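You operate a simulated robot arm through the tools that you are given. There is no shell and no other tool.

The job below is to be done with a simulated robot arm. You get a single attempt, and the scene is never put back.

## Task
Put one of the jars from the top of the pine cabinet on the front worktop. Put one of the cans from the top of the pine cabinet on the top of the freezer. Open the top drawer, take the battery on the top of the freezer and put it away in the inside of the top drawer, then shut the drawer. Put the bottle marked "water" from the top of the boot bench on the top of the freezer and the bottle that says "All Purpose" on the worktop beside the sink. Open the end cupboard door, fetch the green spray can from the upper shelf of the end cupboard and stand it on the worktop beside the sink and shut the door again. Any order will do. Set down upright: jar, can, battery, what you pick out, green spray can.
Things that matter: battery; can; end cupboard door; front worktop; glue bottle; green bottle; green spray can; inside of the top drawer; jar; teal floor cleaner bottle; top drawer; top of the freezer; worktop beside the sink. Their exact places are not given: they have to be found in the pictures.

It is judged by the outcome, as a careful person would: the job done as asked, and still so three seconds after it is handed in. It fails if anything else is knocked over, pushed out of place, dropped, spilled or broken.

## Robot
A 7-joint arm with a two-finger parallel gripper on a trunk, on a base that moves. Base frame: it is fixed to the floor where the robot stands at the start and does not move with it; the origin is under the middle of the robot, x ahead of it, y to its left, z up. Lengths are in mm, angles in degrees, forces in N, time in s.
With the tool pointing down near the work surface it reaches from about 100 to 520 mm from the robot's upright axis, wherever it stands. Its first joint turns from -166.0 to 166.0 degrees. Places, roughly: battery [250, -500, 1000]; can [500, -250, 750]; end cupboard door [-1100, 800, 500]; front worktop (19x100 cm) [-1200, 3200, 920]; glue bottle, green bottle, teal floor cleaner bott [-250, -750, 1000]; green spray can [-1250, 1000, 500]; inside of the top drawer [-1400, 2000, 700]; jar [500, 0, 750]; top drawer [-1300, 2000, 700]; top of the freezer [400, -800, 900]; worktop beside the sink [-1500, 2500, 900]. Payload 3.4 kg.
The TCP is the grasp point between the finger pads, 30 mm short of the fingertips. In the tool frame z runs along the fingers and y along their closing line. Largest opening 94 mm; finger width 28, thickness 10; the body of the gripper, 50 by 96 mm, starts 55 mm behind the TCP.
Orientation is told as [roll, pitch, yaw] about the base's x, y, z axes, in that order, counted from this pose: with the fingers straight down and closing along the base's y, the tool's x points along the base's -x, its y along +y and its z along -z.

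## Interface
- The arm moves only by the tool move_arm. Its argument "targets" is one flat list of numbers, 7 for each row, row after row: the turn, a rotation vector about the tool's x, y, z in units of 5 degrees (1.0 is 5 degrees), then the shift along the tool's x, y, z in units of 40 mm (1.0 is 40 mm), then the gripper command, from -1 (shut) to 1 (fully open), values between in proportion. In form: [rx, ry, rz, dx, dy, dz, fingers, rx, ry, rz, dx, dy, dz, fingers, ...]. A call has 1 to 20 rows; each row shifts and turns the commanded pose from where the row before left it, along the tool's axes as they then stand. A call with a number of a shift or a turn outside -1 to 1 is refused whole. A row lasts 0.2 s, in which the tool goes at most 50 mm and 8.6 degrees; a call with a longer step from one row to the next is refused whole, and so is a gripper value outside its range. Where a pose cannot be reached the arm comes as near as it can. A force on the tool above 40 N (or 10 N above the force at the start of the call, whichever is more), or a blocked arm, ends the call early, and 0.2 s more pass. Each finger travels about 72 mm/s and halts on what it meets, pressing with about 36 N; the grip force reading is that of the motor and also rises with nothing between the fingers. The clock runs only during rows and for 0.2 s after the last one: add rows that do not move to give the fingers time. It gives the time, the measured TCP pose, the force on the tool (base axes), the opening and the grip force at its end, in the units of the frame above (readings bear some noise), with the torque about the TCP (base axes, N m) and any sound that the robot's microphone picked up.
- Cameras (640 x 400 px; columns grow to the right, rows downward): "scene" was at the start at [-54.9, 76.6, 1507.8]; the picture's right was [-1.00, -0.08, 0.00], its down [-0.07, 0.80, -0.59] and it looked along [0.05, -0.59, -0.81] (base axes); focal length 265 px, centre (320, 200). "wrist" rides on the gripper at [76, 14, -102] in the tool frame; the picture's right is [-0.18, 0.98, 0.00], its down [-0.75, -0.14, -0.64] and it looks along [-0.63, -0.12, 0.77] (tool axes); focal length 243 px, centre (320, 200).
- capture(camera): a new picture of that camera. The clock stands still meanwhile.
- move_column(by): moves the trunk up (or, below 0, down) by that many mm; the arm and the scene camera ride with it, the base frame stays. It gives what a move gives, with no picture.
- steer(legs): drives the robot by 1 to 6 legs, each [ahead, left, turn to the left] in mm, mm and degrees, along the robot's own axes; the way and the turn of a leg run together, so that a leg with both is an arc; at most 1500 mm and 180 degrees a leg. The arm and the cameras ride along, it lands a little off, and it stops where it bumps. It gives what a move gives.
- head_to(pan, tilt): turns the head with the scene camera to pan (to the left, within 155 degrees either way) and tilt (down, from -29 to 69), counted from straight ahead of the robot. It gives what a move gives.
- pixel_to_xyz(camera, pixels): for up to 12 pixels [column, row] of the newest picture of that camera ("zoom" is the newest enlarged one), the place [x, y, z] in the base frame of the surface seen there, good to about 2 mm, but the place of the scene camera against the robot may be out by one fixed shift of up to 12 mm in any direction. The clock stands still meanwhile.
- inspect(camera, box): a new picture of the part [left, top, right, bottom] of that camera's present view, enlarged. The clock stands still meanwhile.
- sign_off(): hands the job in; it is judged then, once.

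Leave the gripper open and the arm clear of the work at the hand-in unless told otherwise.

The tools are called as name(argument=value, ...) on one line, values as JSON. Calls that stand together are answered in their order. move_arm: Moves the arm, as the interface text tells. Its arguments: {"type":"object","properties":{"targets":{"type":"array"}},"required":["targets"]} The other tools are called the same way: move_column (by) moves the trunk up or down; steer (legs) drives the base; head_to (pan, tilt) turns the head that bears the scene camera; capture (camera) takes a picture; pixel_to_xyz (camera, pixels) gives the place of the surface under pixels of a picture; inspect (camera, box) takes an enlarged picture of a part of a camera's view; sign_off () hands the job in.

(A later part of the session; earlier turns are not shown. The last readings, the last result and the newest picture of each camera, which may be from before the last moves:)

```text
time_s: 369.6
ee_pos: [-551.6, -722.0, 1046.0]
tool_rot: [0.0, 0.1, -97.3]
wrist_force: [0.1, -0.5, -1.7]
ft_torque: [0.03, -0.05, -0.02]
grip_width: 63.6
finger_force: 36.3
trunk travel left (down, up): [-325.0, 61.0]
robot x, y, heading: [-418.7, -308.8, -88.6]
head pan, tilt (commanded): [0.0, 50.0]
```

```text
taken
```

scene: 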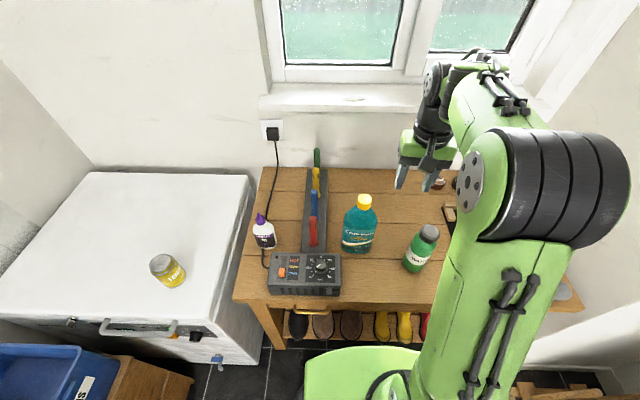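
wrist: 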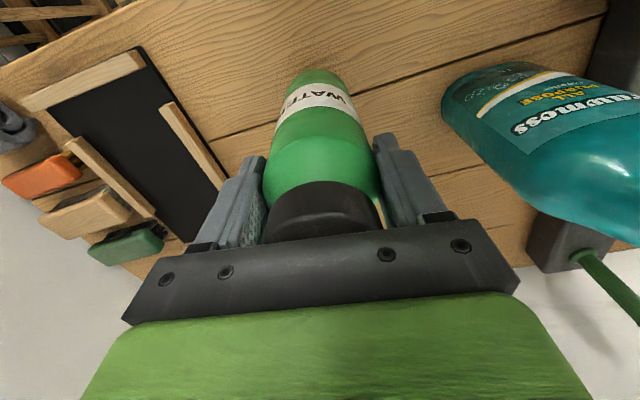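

Holding well. I lift 100 mm more, then back away from the bench.

move_arm(targets=[0, 0, 0, 0, 0, -0.7, -1, 0, 0, 0, 0, 0, -0.7, -1, 0, 0, 0, 0, 0, -0.7, -1, 0, 0, 0, 0, 0, -0.6, -1, 0, 0, 0, 0, 0, 0, -1])

steer(legs=[[-330, 0, 0]])

capture(camera="wrist")

```text
time_s: 370.8
ee_pos: [-553.0, -722.8, 1153.8]
tool_rot: [0.1, 0.0, -97.2]
wrist_force: [1.1, 0.3, -1.1]
ft_torque: [0.0, -0.03, -0.02]
grip_width: 63.1
finger_force: 35.9
trunk travel left (down, up): [-325.0, 61.0]
robot x, y, heading: [-420.0, -312.1, -88.4]
head pan, tilt (commanded): [0.0, 50.0]
```

```text
time_s: 373.0
ee_pos: [-562.0, -386.7, 1153.8]
tool_rot: [0.1, -0.1, -97.2]
wrist_force: [0.5, 0.2, -1.6]
ft_torque: [-0.02, -0.01, -0.02]
grip_width: 62.9
finger_force: 35.7
trunk travel left (down, up): [-325.0, 61.0]
robot x, y, heading: [-428.2, 26.5, -88.3]
head pan, tilt (commanded): [0.0, 50.0]
```

```text
taken
```

wrist: 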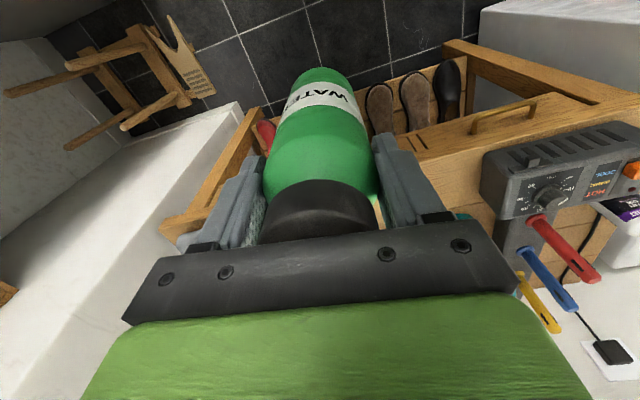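

The grip width creeps slightly (64.2→62.9), so I go straight to the freezer: turn to heading 0 and drive to about (68,-230).

steer(legs=[[0, 0, 88.3], [496, -255, 0]])

capture(camera="wrist")

```text
time_s: 379.9
ee_pos: [468.7, -364.7, 1153.5]
tool_rot: [0.1, 0.0, -8.3]
wrist_force: [0.2, -0.3, -1.9]
ft_torque: [0.0, 0.02, 0.0]
grip_width: 63.1
finger_force: 36.3
trunk travel left (down, up): [-325.0, 61.0]
robot x, y, heading: [56.8, -229.1, 0.6]
head pan, tilt (commanded): [0.0, 50.0]
```

```text
taken
```

wrist: 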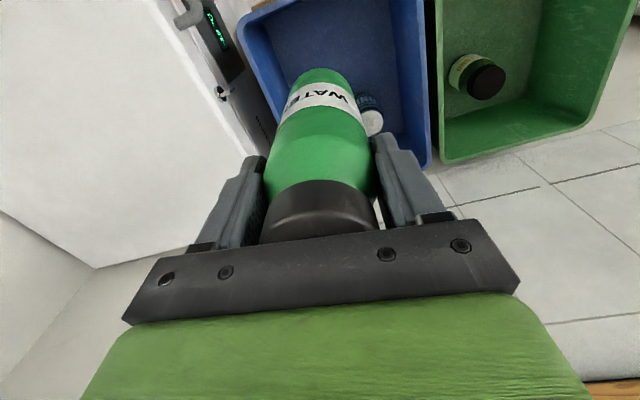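

Grip is steady at 63 mm. I move the arm over the freezer to about (320,-628).

move_arm(targets=[0, 0, 0, 0.341, -0.881, 0, -1, 0, 0, 0, 0.341, -0.881, 0, -1, 0, 0, 0, 0.341, -0.881, 0, -1, 0, 0, 0, 0.341, -0.881, 0, -1, 0, 0, 0, 0.341, -0.881, 0, -1, 0, 0, 0, 0.341, -0.881, 0, -1, 0, 0, 0, 0.341, -0.881, 0, -1, 0, 0, 0, 0.341, -0.881, 0, -1, 0, 0, 0, 0, 0, 0, -1])

capture(camera="wrist")

head_to(pan=-50, tilt=50)

capture(camera="scene")

```text
time_s: 381.9
ee_pos: [319.2, -625.6, 1152.0]
tool_rot: [0.0, 0.1, -8.3]
wrist_force: [0.2, -0.4, -2.2]
ft_torque: [-0.01, -0.01, -0.01]
grip_width: 62.8
finger_force: 36.4
trunk travel left (down, up): [-325.0, 61.0]
robot x, y, heading: [56.3, -220.9, 0.6]
head pan, tilt (commanded): [0.0, 50.0]
```

```text
taken
```

wrist: 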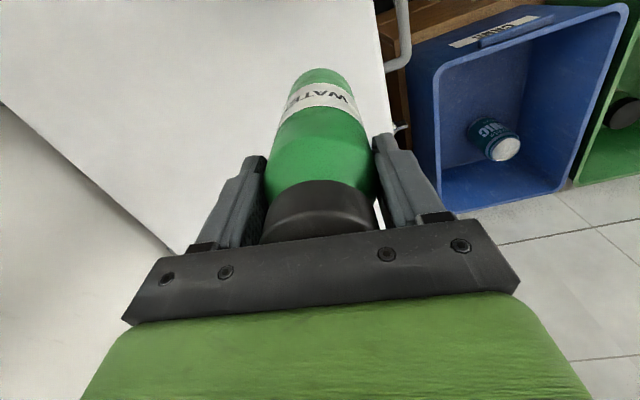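

```text
time_s: 383.1
ee_pos: [319.2, -627.2, 1150.1]
tool_rot: [0.2, 0.0, -8.3]
wrist_force: [-0.3, -0.1, -1.1]
ft_torque: [0.03, 0.04, 0.0]
grip_width: 62.8
finger_force: 36.0
trunk travel left (down, up): [-325.0, 61.0]
robot x, y, heading: [59.5, -223.5, 0.5]
head pan, tilt (commanded): [-50.0, 50.0]
```

```text
taken
```

scene: 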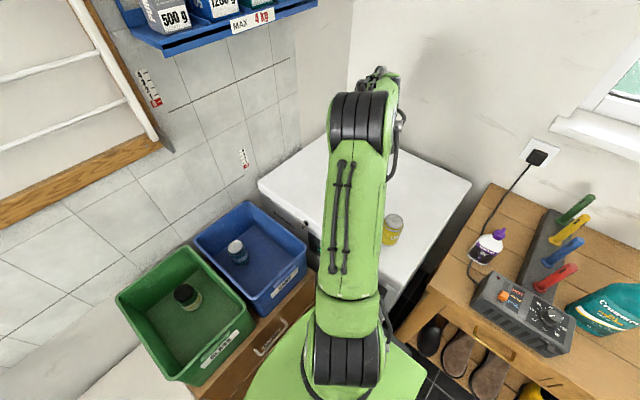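

The spot is free (can is ~135 mm away). I lower 122 mm, then small steps to contact (expected ~z 1013).

move_arm(targets=[0, 0, 0, 0, 0, 0.8, -1, 0, 0, 0, 0, 0, 0.8, -1, 0, 0, 0, 0, 0, 0.8, -1, 0, 0, 0, 0, 0, 0.65, -1, 0, 0, 0, 0, 0, 0, -1])

move_arm(targets=[0, 0, 0, 0, 0, 0.1, -1, 0, 0, 0, 0, 0, 0, -1])

move_arm(targets=[0, 0, 0, 0, 0, 0.07, -1, 0, 0, 0, 0, 0, 0, -1])

```text
time_s: 384.3
ee_pos: [320.9, -626.5, 1032.0]
tool_rot: [0.1, 0.1, -8.4]
wrist_force: [-0.7, -0.9, -2.0]
ft_torque: [0.03, 0.01, -0.02]
grip_width: 62.7
finger_force: 35.7
trunk travel left (down, up): [-325.0, 61.0]
robot x, y, heading: [59.9, -224.3, 0.7]
head pan, tilt (commanded): [-50.0, 50.0]
```

```text
time_s: 384.9
ee_pos: [319.6, -627.5, 1027.6]
tool_rot: [0.1, 0.0, -8.3]
wrist_force: [0.0, 0.0, -1.5]
ft_torque: [-0.04, 0.04, -0.02]
grip_width: 62.7
finger_force: 35.9
trunk travel left (down, up): [-325.0, 61.0]
robot x, y, heading: [57.9, -225.5, 0.8]
head pan, tilt (commanded): [-50.0, 50.0]
```

```text
time_s: 385.5
ee_pos: [319.4, -626.8, 1026.0]
tool_rot: [0.0, 0.0, -8.3]
wrist_force: [0.4, -0.1, -2.1]
ft_torque: [-0.04, -0.03, 0.02]
grip_width: 62.8
finger_force: 35.7
trunk travel left (down, up): [-325.0, 61.0]
robot x, y, heading: [56.0, -228.1, 0.5]
head pan, tilt (commanded): [-50.0, 50.0]
```

No contact yet at 1026. I continue stepping.

move_arm(targets=[0, 0, 0, 0, 0, 0.1, -1, 0, 0, 0, 0, 0, 0, -1])

move_arm(targets=[0, 0, 0, 0, 0, 0.06, -1, 0, 0, 0, 0, 0, 0, -1])

move_arm(targets=[0, 0, 0, 0, 0, 0.06, -1, 0, 0, 0, 0, 0, 0, -1])

move_arm(targets=[0, 0, 0, 0, 0, 0.06, -1, 0, 0, 0, 0, 0, 0, -1])

```text
time_s: 386.1
ee_pos: [318.0, -627.3, 1021.1]
tool_rot: [0.2, 0.1, -8.4]
wrist_force: [-0.4, 0.4, -1.8]
ft_torque: [0.01, 0.01, -0.01]
grip_width: 62.4
finger_force: 35.4
trunk travel left (down, up): [-325.0, 61.0]
robot x, y, heading: [61.3, -226.5, 0.3]
head pan, tilt (commanded): [-50.0, 50.0]
```

```text
time_s: 386.7
ee_pos: [319.7, -627.6, 1018.8]
tool_rot: [0.1, 0.0, -8.3]
wrist_force: [1.5, -0.3, -1.7]
ft_torque: [0.0, 0.01, 0.03]
grip_width: 62.8
finger_force: 35.5
trunk travel left (down, up): [-325.0, 61.0]
robot x, y, heading: [56.0, -226.9, 0.7]
head pan, tilt (commanded): [-50.0, 50.0]
```

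```text
time_s: 387.3
ee_pos: [318.8, -627.6, 1017.3]
tool_rot: [0.0, 0.1, -8.3]
wrist_force: [-0.7, 0.1, -1.0]
ft_torque: [0.03, 0.02, -0.02]
grip_width: 62.9
finger_force: 35.7
trunk travel left (down, up): [-325.0, 61.0]
robot x, y, heading: [55.4, -229.4, 0.2]
head pan, tilt (commanded): [-50.0, 50.0]
```

```text
time_s: 387.9
ee_pos: [319.6, -628.5, 1014.2]
tool_rot: [0.1, 0.1, -8.5]
wrist_force: [0.3, 0.4, -1.7]
ft_torque: [0.04, -0.03, 0.01]
grip_width: 62.6
finger_force: 36.4
trunk travel left (down, up): [-325.0, 61.0]
robot x, y, heading: [57.4, -227.1, 0.4]
head pan, tilt (commanded): [-50.0, 50.0]
```

move_arm(targets=[0, 0, 0, 0, 0, 0.05, -1, 0, 0, 0, 0, 0, 0, -1])

move_arm(targets=[0, 0, 0, 0, 0, 0.05, -1, 0, 0, 0, 0, 0, 0, -1])

move_arm(targets=[0, 0, 0, 0, 0, 0.05, -1, 0, 0, 0, 0, 0, 0, -1])

```text
time_s: 388.5
ee_pos: [318.9, -627.9, 1013.3]
tool_rot: [-0.2, -0.2, -8.3]
wrist_force: [1.9, 0.6, 23.9]
ft_torque: [0.46, 0.17, -0.04]
grip_width: 62.7
finger_force: 35.9
trunk travel left (down, up): [-325.0, 61.0]
robot x, y, heading: [55.5, -228.1, 0.5]
head pan, tilt (commanded): [-50.0, 50.0]
```

```text
time_s: 389.0
ee_pos: [319.2, -626.8, 1013.7]
tool_rot: [-0.2, -0.1, -8.4]
wrist_force: [-3.5, 6.5, 20.1]
ft_torque: [1.09, 0.68, 0.0]
grip_width: 62.8
finger_force: 36.2
trunk travel left (down, up): [-325.0, 61.0]
robot x, y, heading: [59.6, -224.8, 0.7]
head pan, tilt (commanded): [-50.0, 50.0]
stopped in row 2: the force on the tool passed its limit at 41 N (the readings are from after the stop); the commanded pose is now the measured one
```

```text
time_s: 389.6
ee_pos: [318.9, -627.4, 1012.5]
tool_rot: [-0.6, -0.5, -8.4]
wrist_force: [-2.6, 5.5, 38.6]
ft_torque: [0.6, 0.2, -0.01]
grip_width: 62.9
finger_force: 36.4
trunk travel left (down, up): [-325.0, 61.0]
robot x, y, heading: [56.2, -225.2, 0.5]
head pan, tilt (commanded): [-50.0, 50.0]
```

Contact. I ease up 2 mm, open wide and rise.

move_arm(targets=[0, 0, 0, 0, 0, -0.05, -1, 0, 0, 0, 0, 0, 0, -1])

move_arm(targets=[0, 0, 0, 0, 0, 0, 0.6, 0, 0, 0, 0, 0, 0, 1, 0, 0, 0, 0, 0, 0, 1, 0, 0, 0, 0, 0, 0, 1, 0, 0, 0, 0, 0, -0.5, 1, 0, 0, 0, 0, 0, -0.9, 1, 0, 0, 0, 0, 0, -0.9, 1, 0, 0, 0, 0, 0, -0.9, 1, 0, 0, 0, 0, 0, -0.9, 1, 0, 0, 0, 0, 0, 0, 1])

capture(camera="wrist")

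capture(camera="scene")

```text
time_s: 390.2
ee_pos: [320.0, -628.5, 1012.9]
tool_rot: [-0.6, -0.4, -8.4]
wrist_force: [-1.1, 3.3, 31.6]
ft_torque: [0.13, -0.75, 0.08]
grip_width: 63.0
finger_force: 36.2
trunk travel left (down, up): [-325.0, 61.0]
robot x, y, heading: [59.9, -229.4, 0.5]
head pan, tilt (commanded): [-50.0, 50.0]
```

```text
time_s: 392.4
ee_pos: [319.0, -631.0, 1174.4]
tool_rot: [-0.3, -0.2, -8.5]
wrist_force: [-0.3, -0.3, -0.2]
ft_torque: [-0.01, 0.02, 0.0]
grip_width: 94.1
finger_force: 0.0
trunk travel left (down, up): [-325.0, 61.0]
robot x, y, heading: [59.3, -225.2, 0.6]
head pan, tilt (commanded): [-50.0, 50.0]
```

```text
taken
```

wrist: 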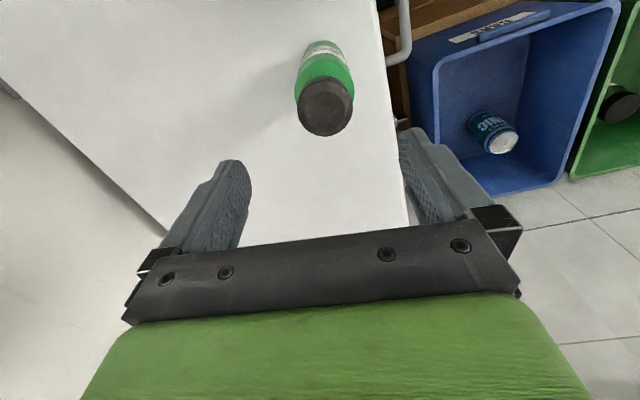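

```text
taken
```

scene: 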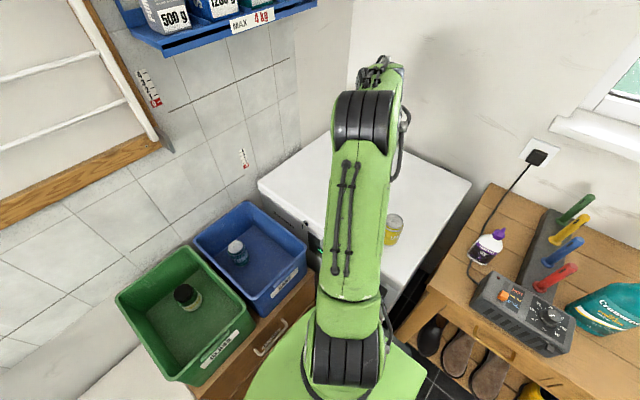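

The water bottle stands upright on the freezer. Now the All Purpose bottle: I retrace the arm to the front, drive back and face the bench again.

move_arm(targets=[0, 0, 0, -0.341, 0.881, -0.2, 1, 0, 0, 0, -0.341, 0.881, -0.2, 1, 0, 0, 0, -0.341, 0.881, -0.2, 1, 0, 0, 0, -0.341, 0.881, -0.2, 1, 0, 0, 0, -0.341, 0.881, -0.2, 0.2, 0, 0, 0, -0.341, 0.881, -0.2, 0, 0, 0, 0, -0.341, 0.881, -0.2, 0, 0, 0, 0, -0.341, 0.881, -0.2, 0, 0, 0, 0, 0, 0, 0, 0])

steer(legs=[[-490, 255, 0], [0, 0, -90], [250, 0, 0]])

head_to(pan=0, tilt=50)

capture(camera="scene")

capture(camera="wrist")

```text
time_s: 394.4
ee_pos: [468.1, -365.9, 1239.4]
tool_rot: [-0.3, -0.1, -8.3]
wrist_force: [0.5, 0.9, 0.1]
ft_torque: [0.04, -0.06, 0.01]
grip_width: 47.2
finger_force: 0.1
trunk travel left (down, up): [-325.0, 61.0]
robot x, y, heading: [57.6, -225.7, 0.5]
head pan, tilt (commanded): [-50.0, 50.0]
```

```text
time_s: 402.8
ee_pos: [-559.0, -634.9, 1238.4]
tool_rot: [-0.3, -0.2, -96.6]
wrist_force: [-0.1, 0.2, 0.8]
ft_torque: [0.02, -0.02, 0.01]
grip_width: 47.1
finger_force: 0.1
trunk travel left (down, up): [-325.0, 61.0]
robot x, y, heading: [-432.2, -216.7, -87.6]
head pan, tilt (commanded): [-50.0, 50.0]
```

```text
time_s: 403.9
ee_pos: [-558.3, -633.4, 1238.7]
tool_rot: [-0.3, -0.2, -96.5]
wrist_force: [0.4, -0.3, 0.0]
ft_torque: [0.01, 0.01, -0.02]
grip_width: 47.1
finger_force: 0.0
trunk travel left (down, up): [-325.0, 61.0]
robot x, y, heading: [-429.0, -216.2, -87.6]
head pan, tilt (commanded): [0.0, 50.0]
```

```text
taken
```

scene: 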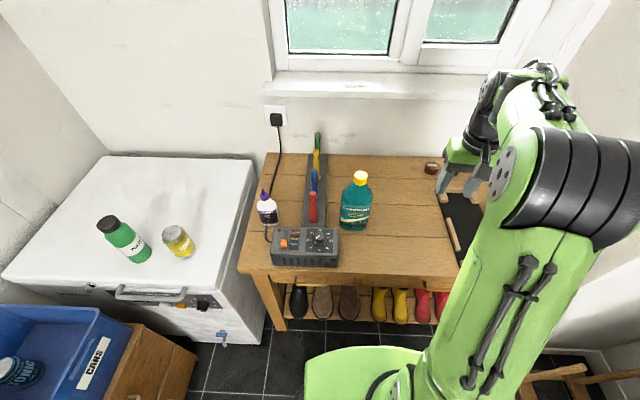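

```text
taken
```

wrist: 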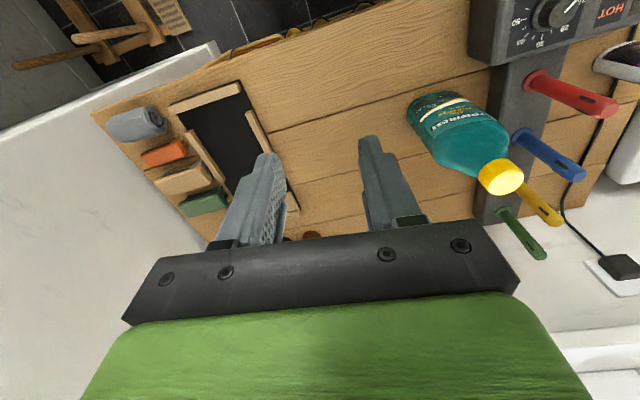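

Both the water bottle and can stand upright on the freezer. I zoom on the All Purpose bottle's cap and shoulder.

inspect(camera="scene", box=[320, 155, 400, 245])

inspect(camera="wrist", box=[390, 80, 570, 240])

```text
4.44 times, centred on (360, 200) of scene
```

zoom: 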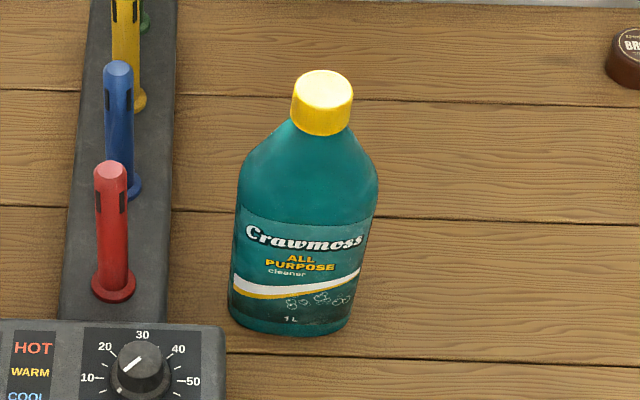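

```text
2.50 times, centred on (480, 160) of wrist
```

zoom: 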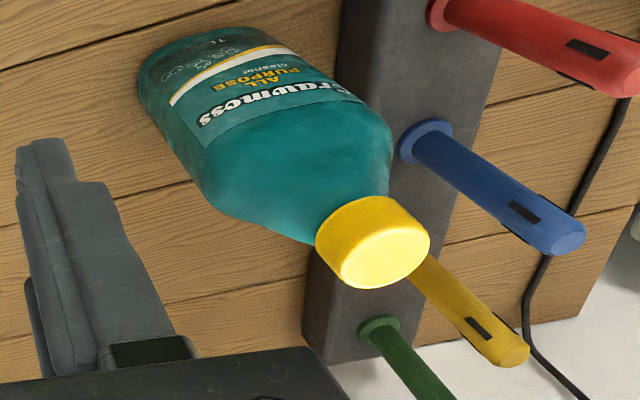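

I measure the cap's top, sides and base in this wrist zoom.

pixel_to_xyz(camera="zoom", pixels=[[385, 257], [345, 272], [425, 245], [380, 287], [395, 228], [325, 235], [350, 210], [400, 205], [310, 235], [300, 200], [215, 170], [385, 130]])

```text
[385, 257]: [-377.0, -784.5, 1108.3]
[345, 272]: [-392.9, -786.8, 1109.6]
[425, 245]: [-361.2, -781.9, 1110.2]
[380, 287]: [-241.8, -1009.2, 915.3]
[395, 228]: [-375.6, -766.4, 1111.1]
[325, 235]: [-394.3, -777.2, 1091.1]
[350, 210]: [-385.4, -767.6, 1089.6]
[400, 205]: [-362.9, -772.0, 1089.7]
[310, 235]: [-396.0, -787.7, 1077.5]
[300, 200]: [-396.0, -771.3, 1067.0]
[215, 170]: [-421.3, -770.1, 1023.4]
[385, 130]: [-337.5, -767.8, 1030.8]
```

Cap: centre (-377.5,-783.5), Ø36, z 1083–1110; shoulder widens quickly below. I'll grip the cap with the fingertips (TCP z≈1109). I move the base in and the tool over the cap at height.

steer(legs=[[95, 26, 0]])

move_arm(targets=[0, 0, 0, -0.244, 0.98, 0, 0.4, 0, 0, 0, -0.244, 0.98, 0, 0.4, 0, 0, 0, -0.244, 0.98, 0, 0.4, 0, 0, 0, -0.244, 0.98, 0, 0.4, 0, 0, 0, 0, 0, 0, 0.4])

capture(camera="wrist")

```text
time_s: 405.1
ee_pos: [-527.4, -731.1, 1239.7]
tool_rot: [-0.3, -0.2, -96.6]
wrist_force: [-0.3, 0.3, -0.4]
ft_torque: [0.05, 0.06, -0.02]
grip_width: 46.9
finger_force: 0.1
trunk travel left (down, up): [-325.0, 61.0]
robot x, y, heading: [-398.6, -316.1, -87.6]
head pan, tilt (commanded): [0.0, 50.0]
```

```text
time_s: 406.3
ee_pos: [-379.2, -786.4, 1239.5]
tool_rot: [-0.3, -0.2, -96.6]
wrist_force: [-0.7, 0.5, -0.3]
ft_torque: [0.02, -0.03, 0.02]
grip_width: 66.1
finger_force: 0.0
trunk travel left (down, up): [-325.0, 61.0]
robot x, y, heading: [-398.8, -319.6, -87.9]
head pan, tilt (commanded): [0.0, 50.0]
```

```text
taken
```

wrist: 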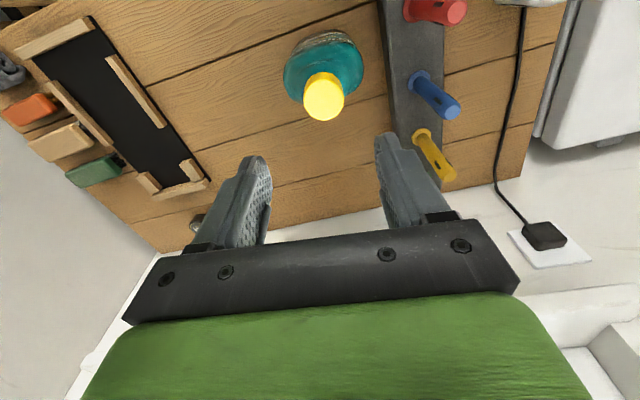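

I check the cap centre and the nearby coloured handles' tops.

pixel_to_xyz(camera="wrist", pixels=[[323, 97], [304, 98], [343, 95], [323, 80], [324, 116], [452, 112], [449, 175], [460, 14], [340, 60], [290, 75], [362, 70]])

inspect(camera="wrist", box=[250, 10, 410, 140])

```text
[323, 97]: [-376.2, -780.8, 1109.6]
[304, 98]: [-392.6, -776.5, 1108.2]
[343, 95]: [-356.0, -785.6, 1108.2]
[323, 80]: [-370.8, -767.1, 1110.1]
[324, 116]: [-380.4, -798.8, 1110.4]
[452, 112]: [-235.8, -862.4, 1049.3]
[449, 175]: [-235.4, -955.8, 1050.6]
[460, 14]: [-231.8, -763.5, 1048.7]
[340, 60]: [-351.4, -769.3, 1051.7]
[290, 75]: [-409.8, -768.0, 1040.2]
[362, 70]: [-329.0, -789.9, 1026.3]
```

```text
3.08 times, centred on (330, 75) of wrist
```

zoom: 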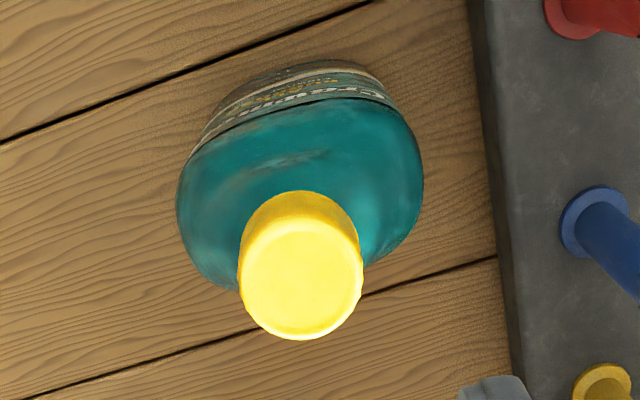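

Cap centre (-375.5,-782). I align and descend to z≈1109.

move_arm(targets=[0, 0, 0, 0.12, 0.08, 0, 0.4, 0, 0, 0, 0, 0, 0.85, 0.4, 0, 0, 0, 0, 0, 0.85, 0.4, 0, 0, 0, 0, 0, 0.85, 0.4, 0, 0, 0, 0, 0, 0.7, 0.4, 0, 0, 0, 0, 0, 0, 0.4])

capture(camera="wrist")

inspect(camera="scene", box=[300, 130, 460, 270])

```text
time_s: 407.7
ee_pos: [-377.5, -777.4, 1106.8]
tool_rot: [-0.3, -0.2, -96.7]
wrist_force: [-0.6, -0.3, 0.0]
ft_torque: [0.02, -0.01, 0.02]
grip_width: 65.8
finger_force: 0.1
trunk travel left (down, up): [-325.0, 61.0]
robot x, y, heading: [-403.1, -314.3, -87.6]
head pan, tilt (commanded): [0.0, 50.0]
```

```text
taken
```

wrist: 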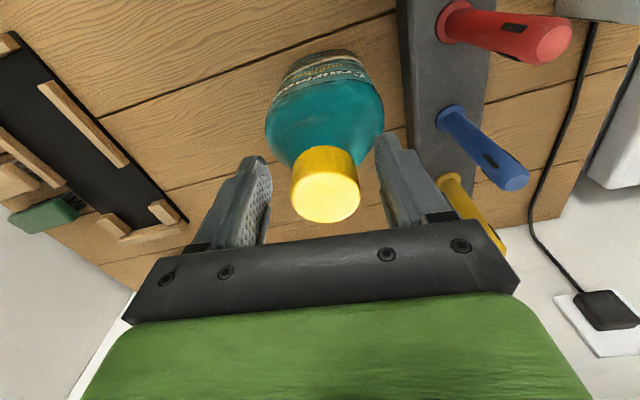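

```text
2.86 times, centred on (380, 200) of scene
```

zoom: 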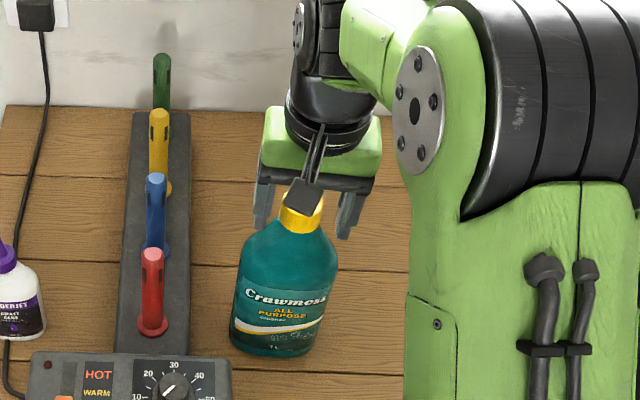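

The cap is between the fingers. I nudge 4 mm toward -y and 2 mm up, then close.

move_arm(targets=[0, 0, 0, -0.1, 0, -0.05, 0.4, 0, 0, 0, 0, 0, 0, -1, 0, 0, 0, 0, 0, 0, -1, 0, 0, 0, 0, 0, 0, -1, 0, 0, 0, 0, 0, 0, -1])

capture(camera="wrist")

```text
time_s: 408.9
ee_pos: [-376.1, -783.8, 1109.8]
tool_rot: [-0.4, -0.1, -96.6]
wrist_force: [-0.3, -0.1, -0.1]
ft_torque: [0.1, -0.19, 0.02]
grip_width: 39.2
finger_force: 36.2
trunk travel left (down, up): [-325.0, 61.0]
robot x, y, heading: [-399.9, -318.5, -87.6]
head pan, tilt (commanded): [0.0, 50.0]
```

```text
taken
```

wrist: 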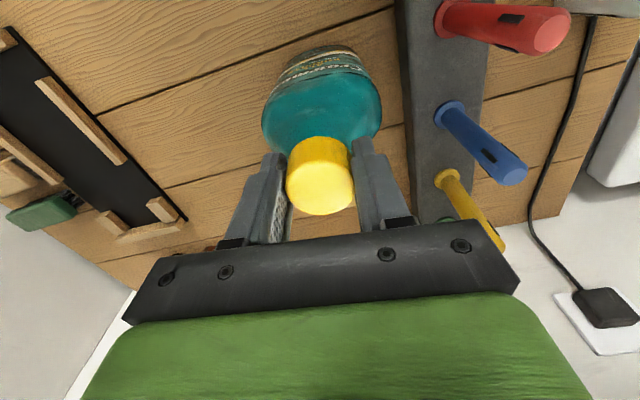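

Gripped the cap (39 mm). I lift slowly 25 mm and check hold and weight.

move_arm(targets=[0, 0, 0, 0, 0, -0.15, -1, 0, 0, 0, 0, 0, -0.2, -1, 0, 0, 0, 0, 0, -0.3, -1, 0, 0, 0, 0, 0, 0, -1])

capture(camera="wrist")

inspect(camera="scene", box=[300, 130, 460, 270])

```text
time_s: 409.9
ee_pos: [-375.6, -786.0, 1136.6]
tool_rot: [-0.3, -0.1, -96.6]
wrist_force: [0.2, -1.0, -10.8]
ft_torque: [0.03, 0.02, 0.01]
grip_width: 39.2
finger_force: 36.0
trunk travel left (down, up): [-325.0, 61.0]
robot x, y, heading: [-403.5, -315.0, -87.6]
head pan, tilt (commanded): [0.0, 50.0]
```

```text
taken
```

wrist: 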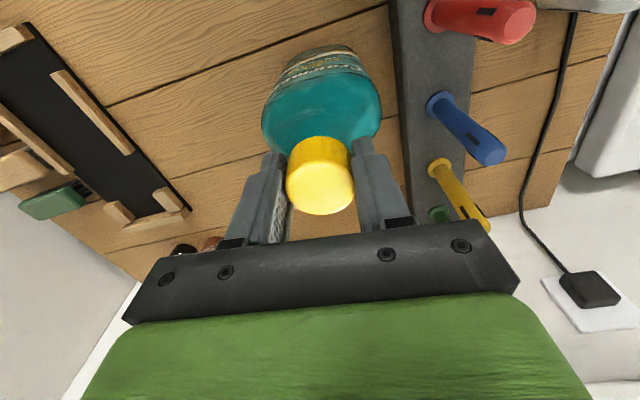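

```text
2.86 times, centred on (380, 200) of scene
```

zoom: 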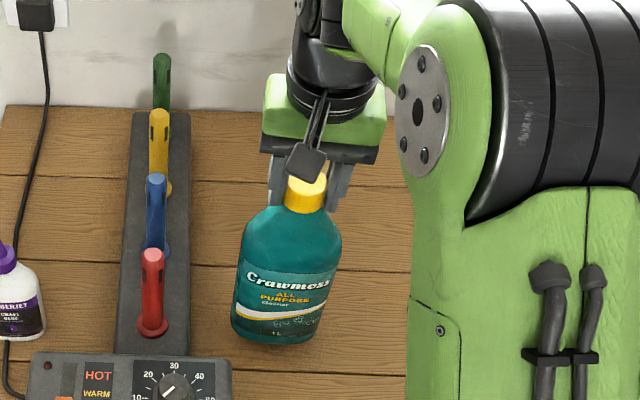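

It holds (weight ≈1.1 kg, no slip). I raise 76 mm more and back away from the bench.

move_arm(targets=[0, 0, 0, 0, 0, -0.5, -1, 0, 0, 0, 0, 0, -0.5, -1, 0, 0, 0, 0, 0, -0.5, -1, 0, 0, 0, 0, 0, -0.4, -1, 0, 0, 0, 0, 0, 0, -1])

steer(legs=[[-300, 0, 0]])

capture(camera="wrist")

```text
time_s: 411.1
ee_pos: [-374.8, -785.6, 1209.6]
tool_rot: [-0.3, 0.0, -96.6]
wrist_force: [-0.5, -0.2, -10.2]
ft_torque: [0.01, 0.02, 0.02]
grip_width: 39.4
finger_force: 36.0
trunk travel left (down, up): [-325.0, 61.0]
robot x, y, heading: [-405.2, -314.8, -88.0]
head pan, tilt (commanded): [0.0, 50.0]
```

```text
time_s: 413.2
ee_pos: [-388.7, -478.4, 1209.2]
tool_rot: [-0.2, -0.2, -96.6]
wrist_force: [-0.4, -0.1, -10.3]
ft_torque: [0.01, 0.05, -0.01]
grip_width: 39.2
finger_force: 36.6
trunk travel left (down, up): [-325.0, 61.0]
robot x, y, heading: [-417.0, -6.6, -87.9]
head pan, tilt (commanded): [0.0, 50.0]
```

```text
taken
```

wrist: 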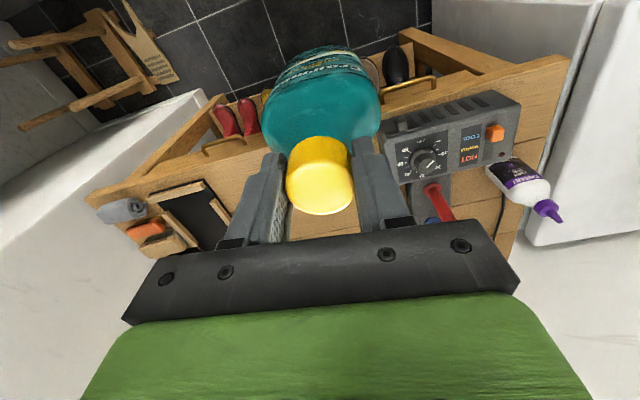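

Secure. I draw the bottle closer to the robot, turn right 92° to face the counter, and slide along +y ~2550 mm to the sink area.

move_arm(targets=[0, 0, 0, 0.7, 0, 0, -1, 0, 0, 0, 0.8, 0, 0, -1, 0, 0, 0, 0.8, 0, 0, -1, 0, 0, 0, 0.7, 0, 0, -1, 0, 0, 0, 0, 0, 0, -1])

steer(legs=[[0, 0, -92], [0, -1300, 0], [0, -1230, 0]])

head_to(pan=15, tilt=48)

capture(camera="scene")

capture(camera="wrist")

```text
time_s: 414.4
ee_pos: [-373.5, -359.2, 1209.2]
tool_rot: [-0.2, -0.1, -96.6]
wrist_force: [-0.5, -0.3, -11.1]
ft_torque: [0.0, -0.05, 0.0]
grip_width: 39.2
finger_force: 36.0
trunk travel left (down, up): [-325.0, 61.0]
robot x, y, heading: [-417.5, -2.9, -87.9]
head pan, tilt (commanded): [0.0, 50.0]
```

```text
time_s: 430.8
ee_pos: [-925.0, 2517.3, 1209.6]
tool_rot: [-0.3, -0.1, 176.2]
wrist_force: [-0.4, 0.4, -9.9]
ft_torque: [0.0, -0.03, 0.03]
grip_width: 39.2
finger_force: 35.8
trunk travel left (down, up): [-325.0, 61.0]
robot x, y, heading: [-576.6, 2579.2, -174.8]
head pan, tilt (commanded): [0.0, 50.0]
```

```text
time_s: 431.6
ee_pos: [-924.8, 2517.0, 1209.9]
tool_rot: [-0.4, -0.1, 176.2]
wrist_force: [-0.5, -0.2, -10.3]
ft_torque: [-0.04, -0.06, 0.01]
grip_width: 39.4
finger_force: 36.4
trunk travel left (down, up): [-325.0, 61.0]
robot x, y, heading: [-575.0, 2576.7, -175.1]
head pan, tilt (commanded): [15.0, 48.0]
```

```text
taken
```

scene: 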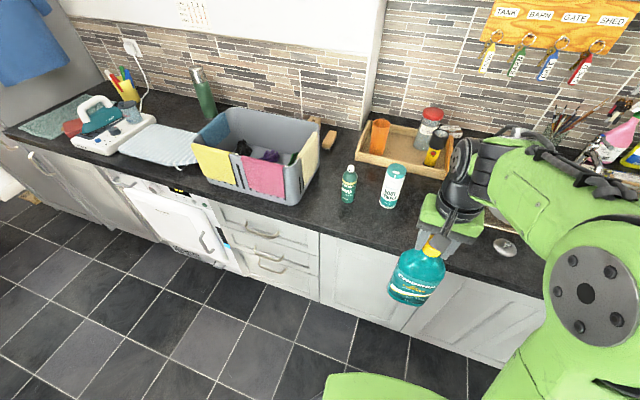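

```text
taken
```

wrist: 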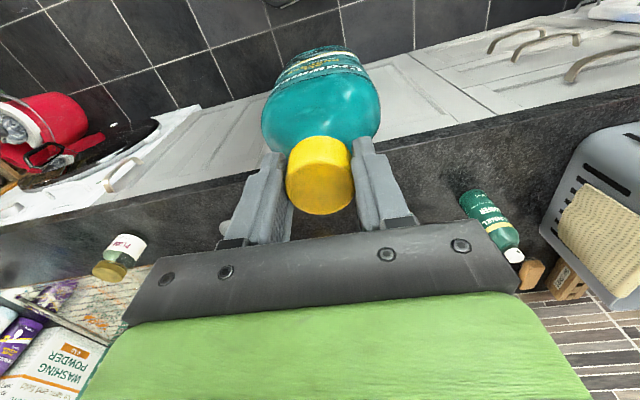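

Bottle is secure. Target spot (-1225,2555): between boot powder (y≤2448) and sink edge (y≈2690), in front of the flashlight. I drive closer by (-215,+38).

steer(legs=[[211, -57, 0]])

capture(camera="wrist")

capture(camera="scene")

```text
time_s: 433.3
ee_pos: [-1143.7, 2556.2, 1209.4]
tool_rot: [-0.3, -0.1, 176.2]
wrist_force: [-0.8, 0.1, -11.4]
ft_torque: [0.01, -0.01, 0.02]
grip_width: 39.2
finger_force: 35.9
trunk travel left (down, up): [-325.0, 61.0]
robot x, y, heading: [-793.0, 2612.2, -174.8]
head pan, tilt (commanded): [15.0, 48.0]
```

```text
taken
```

wrist: 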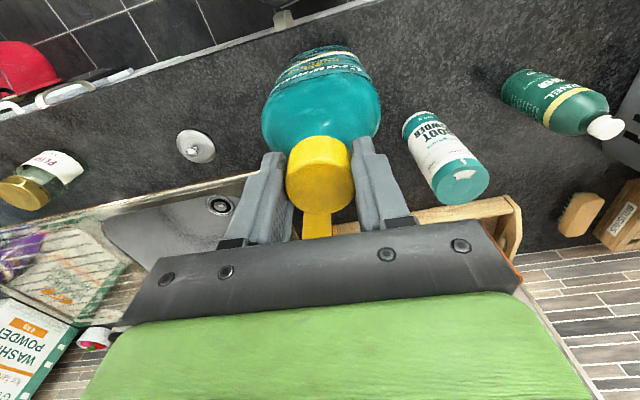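

```text
taken
```

scene: 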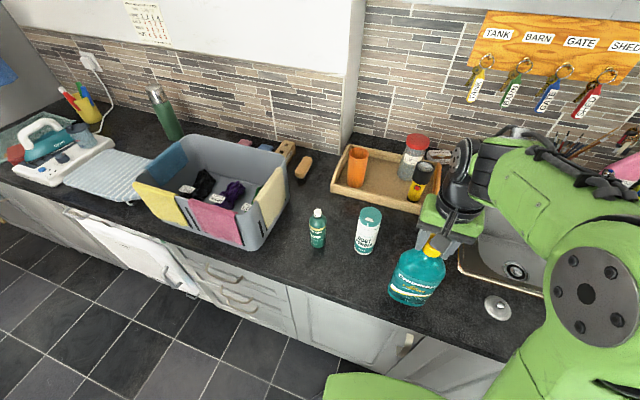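

I measure surroundings in the wrist view: flashlight (316,225), boot powder (465,180), sink edge.

pixel_to_xyz(camera="wrist", pixels=[[317, 225], [310, 232], [462, 182], [440, 150], [420, 120], [245, 180], [210, 190], [250, 140], [390, 130], [350, 232], [430, 220], [196, 146]])

```text
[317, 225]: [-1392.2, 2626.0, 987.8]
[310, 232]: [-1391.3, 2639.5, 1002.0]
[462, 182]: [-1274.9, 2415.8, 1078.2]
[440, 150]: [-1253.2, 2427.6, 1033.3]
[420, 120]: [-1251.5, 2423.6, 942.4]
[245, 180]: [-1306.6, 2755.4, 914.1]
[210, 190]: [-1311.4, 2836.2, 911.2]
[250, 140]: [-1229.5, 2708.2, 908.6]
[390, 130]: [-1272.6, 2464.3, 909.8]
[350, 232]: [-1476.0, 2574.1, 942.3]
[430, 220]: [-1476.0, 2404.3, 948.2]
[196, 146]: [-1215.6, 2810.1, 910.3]
```

Clear. I extend 81 mm to x≈-1225 and lower to z≈1170, then small steps.

move_arm(targets=[0, 0, 0, -0.673, 0.045, 0, -1, 0, 0, 0, -0.673, 0.045, 0, -1, 0, 0, 0, -0.673, 0.045, 0, -1, 0, 0, 0, 0, 0, 0.5, -1, 0, 0, 0, 0, 0, 0.45, -1, 0, 0, 0, 0, 0, 0, -1])

move_arm(targets=[0, 0, 0, 0, 0, 0.1, -1, 0, 0, 0, 0, 0, 0, -1])

move_arm(targets=[0, 0, 0, 0, 0, 0.05, -1, 0, 0, 0, 0, 0, 0, -1])

```text
time_s: 434.7
ee_pos: [-1224.1, 2556.1, 1170.1]
tool_rot: [-0.3, -0.2, 176.1]
wrist_force: [0.1, 0.1, -10.7]
ft_torque: [-0.01, -0.06, -0.01]
grip_width: 39.2
finger_force: 35.6
trunk travel left (down, up): [-325.0, 61.0]
robot x, y, heading: [-796.9, 2612.0, -175.0]
head pan, tilt (commanded): [15.0, 48.0]
```

```text
time_s: 435.3
ee_pos: [-1222.9, 2557.4, 1166.6]
tool_rot: [-0.3, -0.1, 176.0]
wrist_force: [-1.3, -0.4, -10.4]
ft_torque: [0.05, -0.04, 0.01]
grip_width: 39.3
finger_force: 36.8
trunk travel left (down, up): [-325.0, 61.0]
robot x, y, heading: [-795.3, 2614.7, -174.9]
head pan, tilt (commanded): [15.0, 48.0]
```

```text
time_s: 435.9
ee_pos: [-1223.1, 2554.4, 1164.1]
tool_rot: [-0.2, -0.1, 176.1]
wrist_force: [-0.4, 0.7, -9.8]
ft_torque: [-0.07, -0.04, 0.07]
grip_width: 39.3
finger_force: 35.4
trunk travel left (down, up): [-325.0, 61.0]
robot x, y, heading: [-794.6, 2613.7, -175.0]
head pan, tilt (commanded): [15.0, 48.0]
```

move_arm(targets=[0, 0, 0, 0, 0, 0.05, -1, 0, 0, 0, 0, 0, 0, -1])

move_arm(targets=[0, 0, 0, 0, 0, 0.04, -1, 0, 0, 0, 0, 0, 0, -1])

move_arm(targets=[0, 0, 0, 0, 0, 0.04, -1, 0, 0, 0, 0, 0, 0, -1])

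```text
time_s: 436.5
ee_pos: [-1223.1, 2554.3, 1164.7]
tool_rot: [-0.2, -0.1, 176.1]
wrist_force: [-0.2, 0.1, -10.0]
ft_torque: [0.0, -0.02, 0.02]
grip_width: 39.1
finger_force: 35.9
trunk travel left (down, up): [-325.0, 61.0]
robot x, y, heading: [-793.8, 2612.3, -175.2]
head pan, tilt (commanded): [15.0, 48.0]
```

```text
time_s: 437.1
ee_pos: [-1222.6, 2554.7, 1163.2]
tool_rot: [-0.3, -0.1, 176.1]
wrist_force: [0.3, 0.4, -10.1]
ft_torque: [0.01, -0.01, 0.01]
grip_width: 39.3
finger_force: 36.3
trunk travel left (down, up): [-325.0, 61.0]
robot x, y, heading: [-792.6, 2612.2, -175.1]
head pan, tilt (commanded): [15.0, 48.0]
```

```text
time_s: 437.7
ee_pos: [-1224.5, 2555.7, 1160.6]
tool_rot: [-0.3, -0.1, 176.1]
wrist_force: [-0.7, 0.4, -10.2]
ft_torque: [-0.02, -0.02, 0.01]
grip_width: 39.2
finger_force: 36.1
trunk travel left (down, up): [-325.0, 61.0]
robot x, y, heading: [-793.4, 2613.8, -174.8]
head pan, tilt (commanded): [15.0, 48.0]
```

move_arm(targets=[0, 0, 0, 0, 0, 0.04, -1, 0, 0, 0, 0, 0, 0, -1])

move_arm(targets=[0, 0, 0, 0, 0, 0.04, -1, 0, 0, 0, 0, 0, 0, -1])

```text
time_s: 438.3
ee_pos: [-1223.9, 2556.1, 1159.9]
tool_rot: [-0.3, -0.3, 176.0]
wrist_force: [0.5, 0.3, 4.9]
ft_torque: [-0.33, -0.26, 0.03]
grip_width: 39.2
finger_force: 36.3
trunk travel left (down, up): [-325.0, 61.0]
robot x, y, heading: [-791.3, 2615.2, -175.1]
head pan, tilt (commanded): [15.0, 48.0]
```

```text
time_s: 438.9
ee_pos: [-1222.6, 2556.2, 1159.1]
tool_rot: [-0.1, -0.5, 176.1]
wrist_force: [-3.9, 0.3, 26.7]
ft_torque: [-0.34, -0.02, 0.02]
grip_width: 39.2
finger_force: 35.7
trunk travel left (down, up): [-325.0, 61.0]
robot x, y, heading: [-790.7, 2614.4, -175.0]
head pan, tilt (commanded): [15.0, 48.0]
```

Contact (27 N). I ease up 1.5 mm, open and rise.

move_arm(targets=[0, 0, 0, 0, 0, -0.035, -1, 0, 0, 0, 0, 0, 0, -1, 0, 0, 0, 0, 0, 0, -0.1, 0, 0, 0, 0, 0, 0, 0.2, 0, 0, 0, 0, 0, 0, 0.4, 0, 0, 0, 0, 0, 0, 0.4])

capture(camera="wrist")

move_arm(targets=[0, 0, 0, 0, 0, -0.4, 0.4, 0, 0, 0, 0, 0, -0.8, 0.4, 0, 0, 0, 0, 0, -0.8, 0.4, 0, 0, 0, 0, 0, -0.6, 0.4, 0, 0, 0, 0, 0, 0, 0.4])

capture(camera="wrist")

capture(camera="scene")

```text
time_s: 440.3
ee_pos: [-1224.5, 2556.7, 1159.7]
tool_rot: [-0.3, -0.1, 176.1]
wrist_force: [-0.5, -0.7, 0.4]
ft_torque: [0.04, 0.0, 0.01]
grip_width: 65.9
finger_force: 0.0
trunk travel left (down, up): [-325.0, 61.0]
robot x, y, heading: [-793.1, 2615.2, -175.0]
head pan, tilt (commanded): [15.0, 48.0]
```

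```text
taken
```

wrist: 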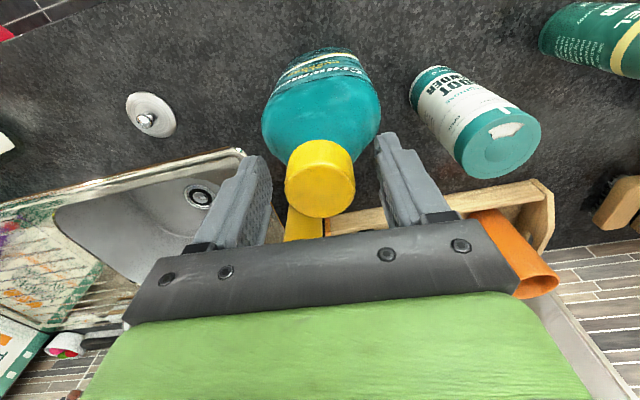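

```text
time_s: 441.5
ee_pos: [-1222.0, 2558.1, 1263.6]
tool_rot: [-0.3, -0.1, 176.0]
wrist_force: [0.8, -0.1, 0.2]
ft_torque: [0.0, -0.03, -0.04]
grip_width: 65.7
finger_force: 0.0
trunk travel left (down, up): [-325.0, 61.0]
robot x, y, heading: [-794.3, 2610.5, -175.0]
head pan, tilt (commanded): [15.0, 48.0]
```

```text
taken
```

wrist: 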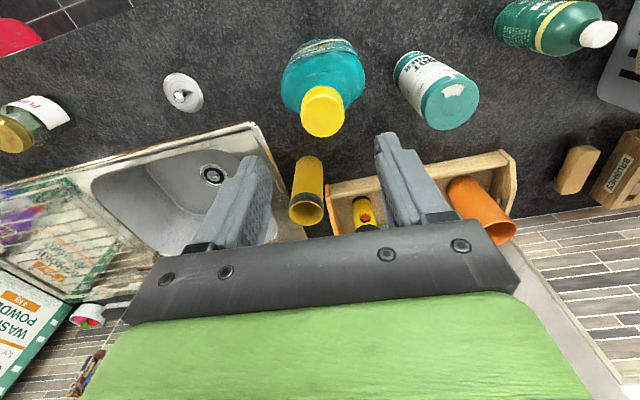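

```text
taken
```

scene: 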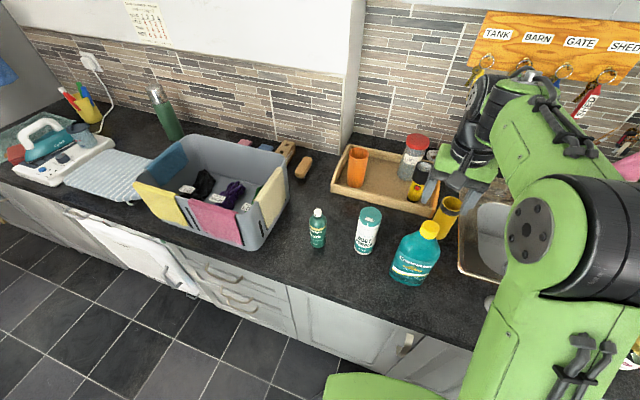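

All Purpose stands upright beside the sink. I back off 350 mm and do a final check of everything.

steer(legs=[[-400, 0, 0]])

head_to(pan=0, tilt=38)

capture(camera="scene")

head_to(pan=50, tilt=35)

capture(camera="scene")

inspect(camera="scene", box=[0, 0, 640, 400])

```text
time_s: 444.0
ee_pos: [-822.5, 2592.6, 1263.0]
tool_rot: [-0.3, -0.2, 176.2]
wrist_force: [-0.2, 0.3, -0.4]
ft_torque: [-0.01, 0.0, -0.01]
grip_width: 65.8
finger_force: 0.1
trunk travel left (down, up): [-325.0, 61.0]
robot x, y, heading: [-390.4, 2645.1, -174.7]
head pan, tilt (commanded): [15.0, 48.0]
```

```text
time_s: 444.7
ee_pos: [-824.3, 2593.0, 1263.5]
tool_rot: [-0.3, -0.1, 176.2]
wrist_force: [0.9, 0.7, -0.3]
ft_torque: [-0.03, 0.0, -0.04]
grip_width: 65.7
finger_force: 0.2
trunk travel left (down, up): [-325.0, 61.0]
robot x, y, heading: [-393.5, 2648.3, -175.2]
head pan, tilt (commanded): [0.0, 38.0]
```

```text
taken
```

scene: 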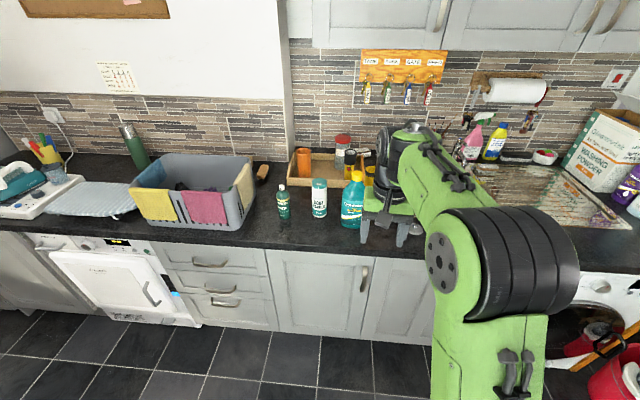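

```text
time_s: 445.9
ee_pos: [-822.5, 2593.4, 1263.0]
tool_rot: [-0.3, -0.1, 176.2]
wrist_force: [-0.1, -0.5, -0.1]
ft_torque: [0.0, 0.0, -0.01]
grip_width: 65.9
finger_force: 0.1
trunk travel left (down, up): [-325.0, 61.0]
robot x, y, heading: [-389.7, 2648.9, -174.9]
head pan, tilt (commanded): [50.0, 35.0]
```

```text
taken
```

scene: 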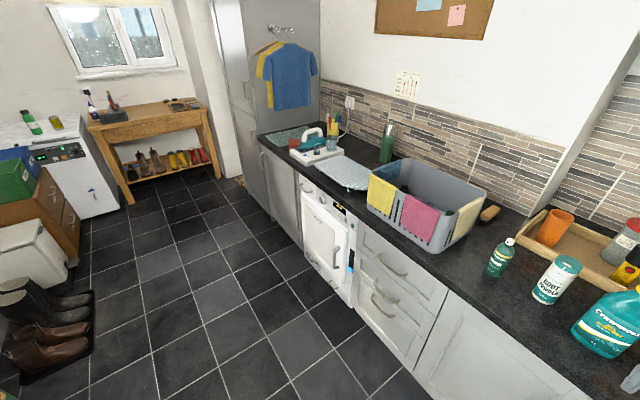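

```text
1.00 times, centred on (320, 200) of scene (not enlarged: the box is as wide or as high as the picture)
```

zoom: 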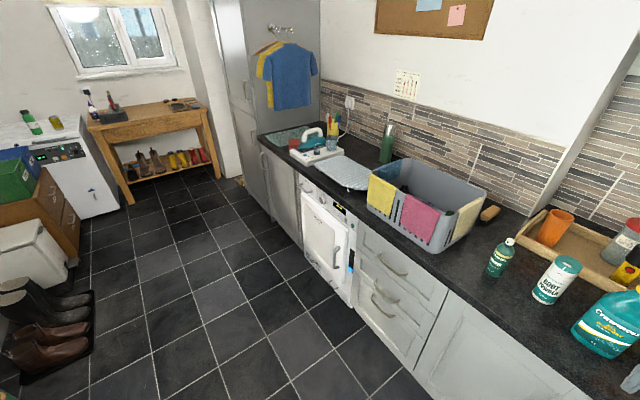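

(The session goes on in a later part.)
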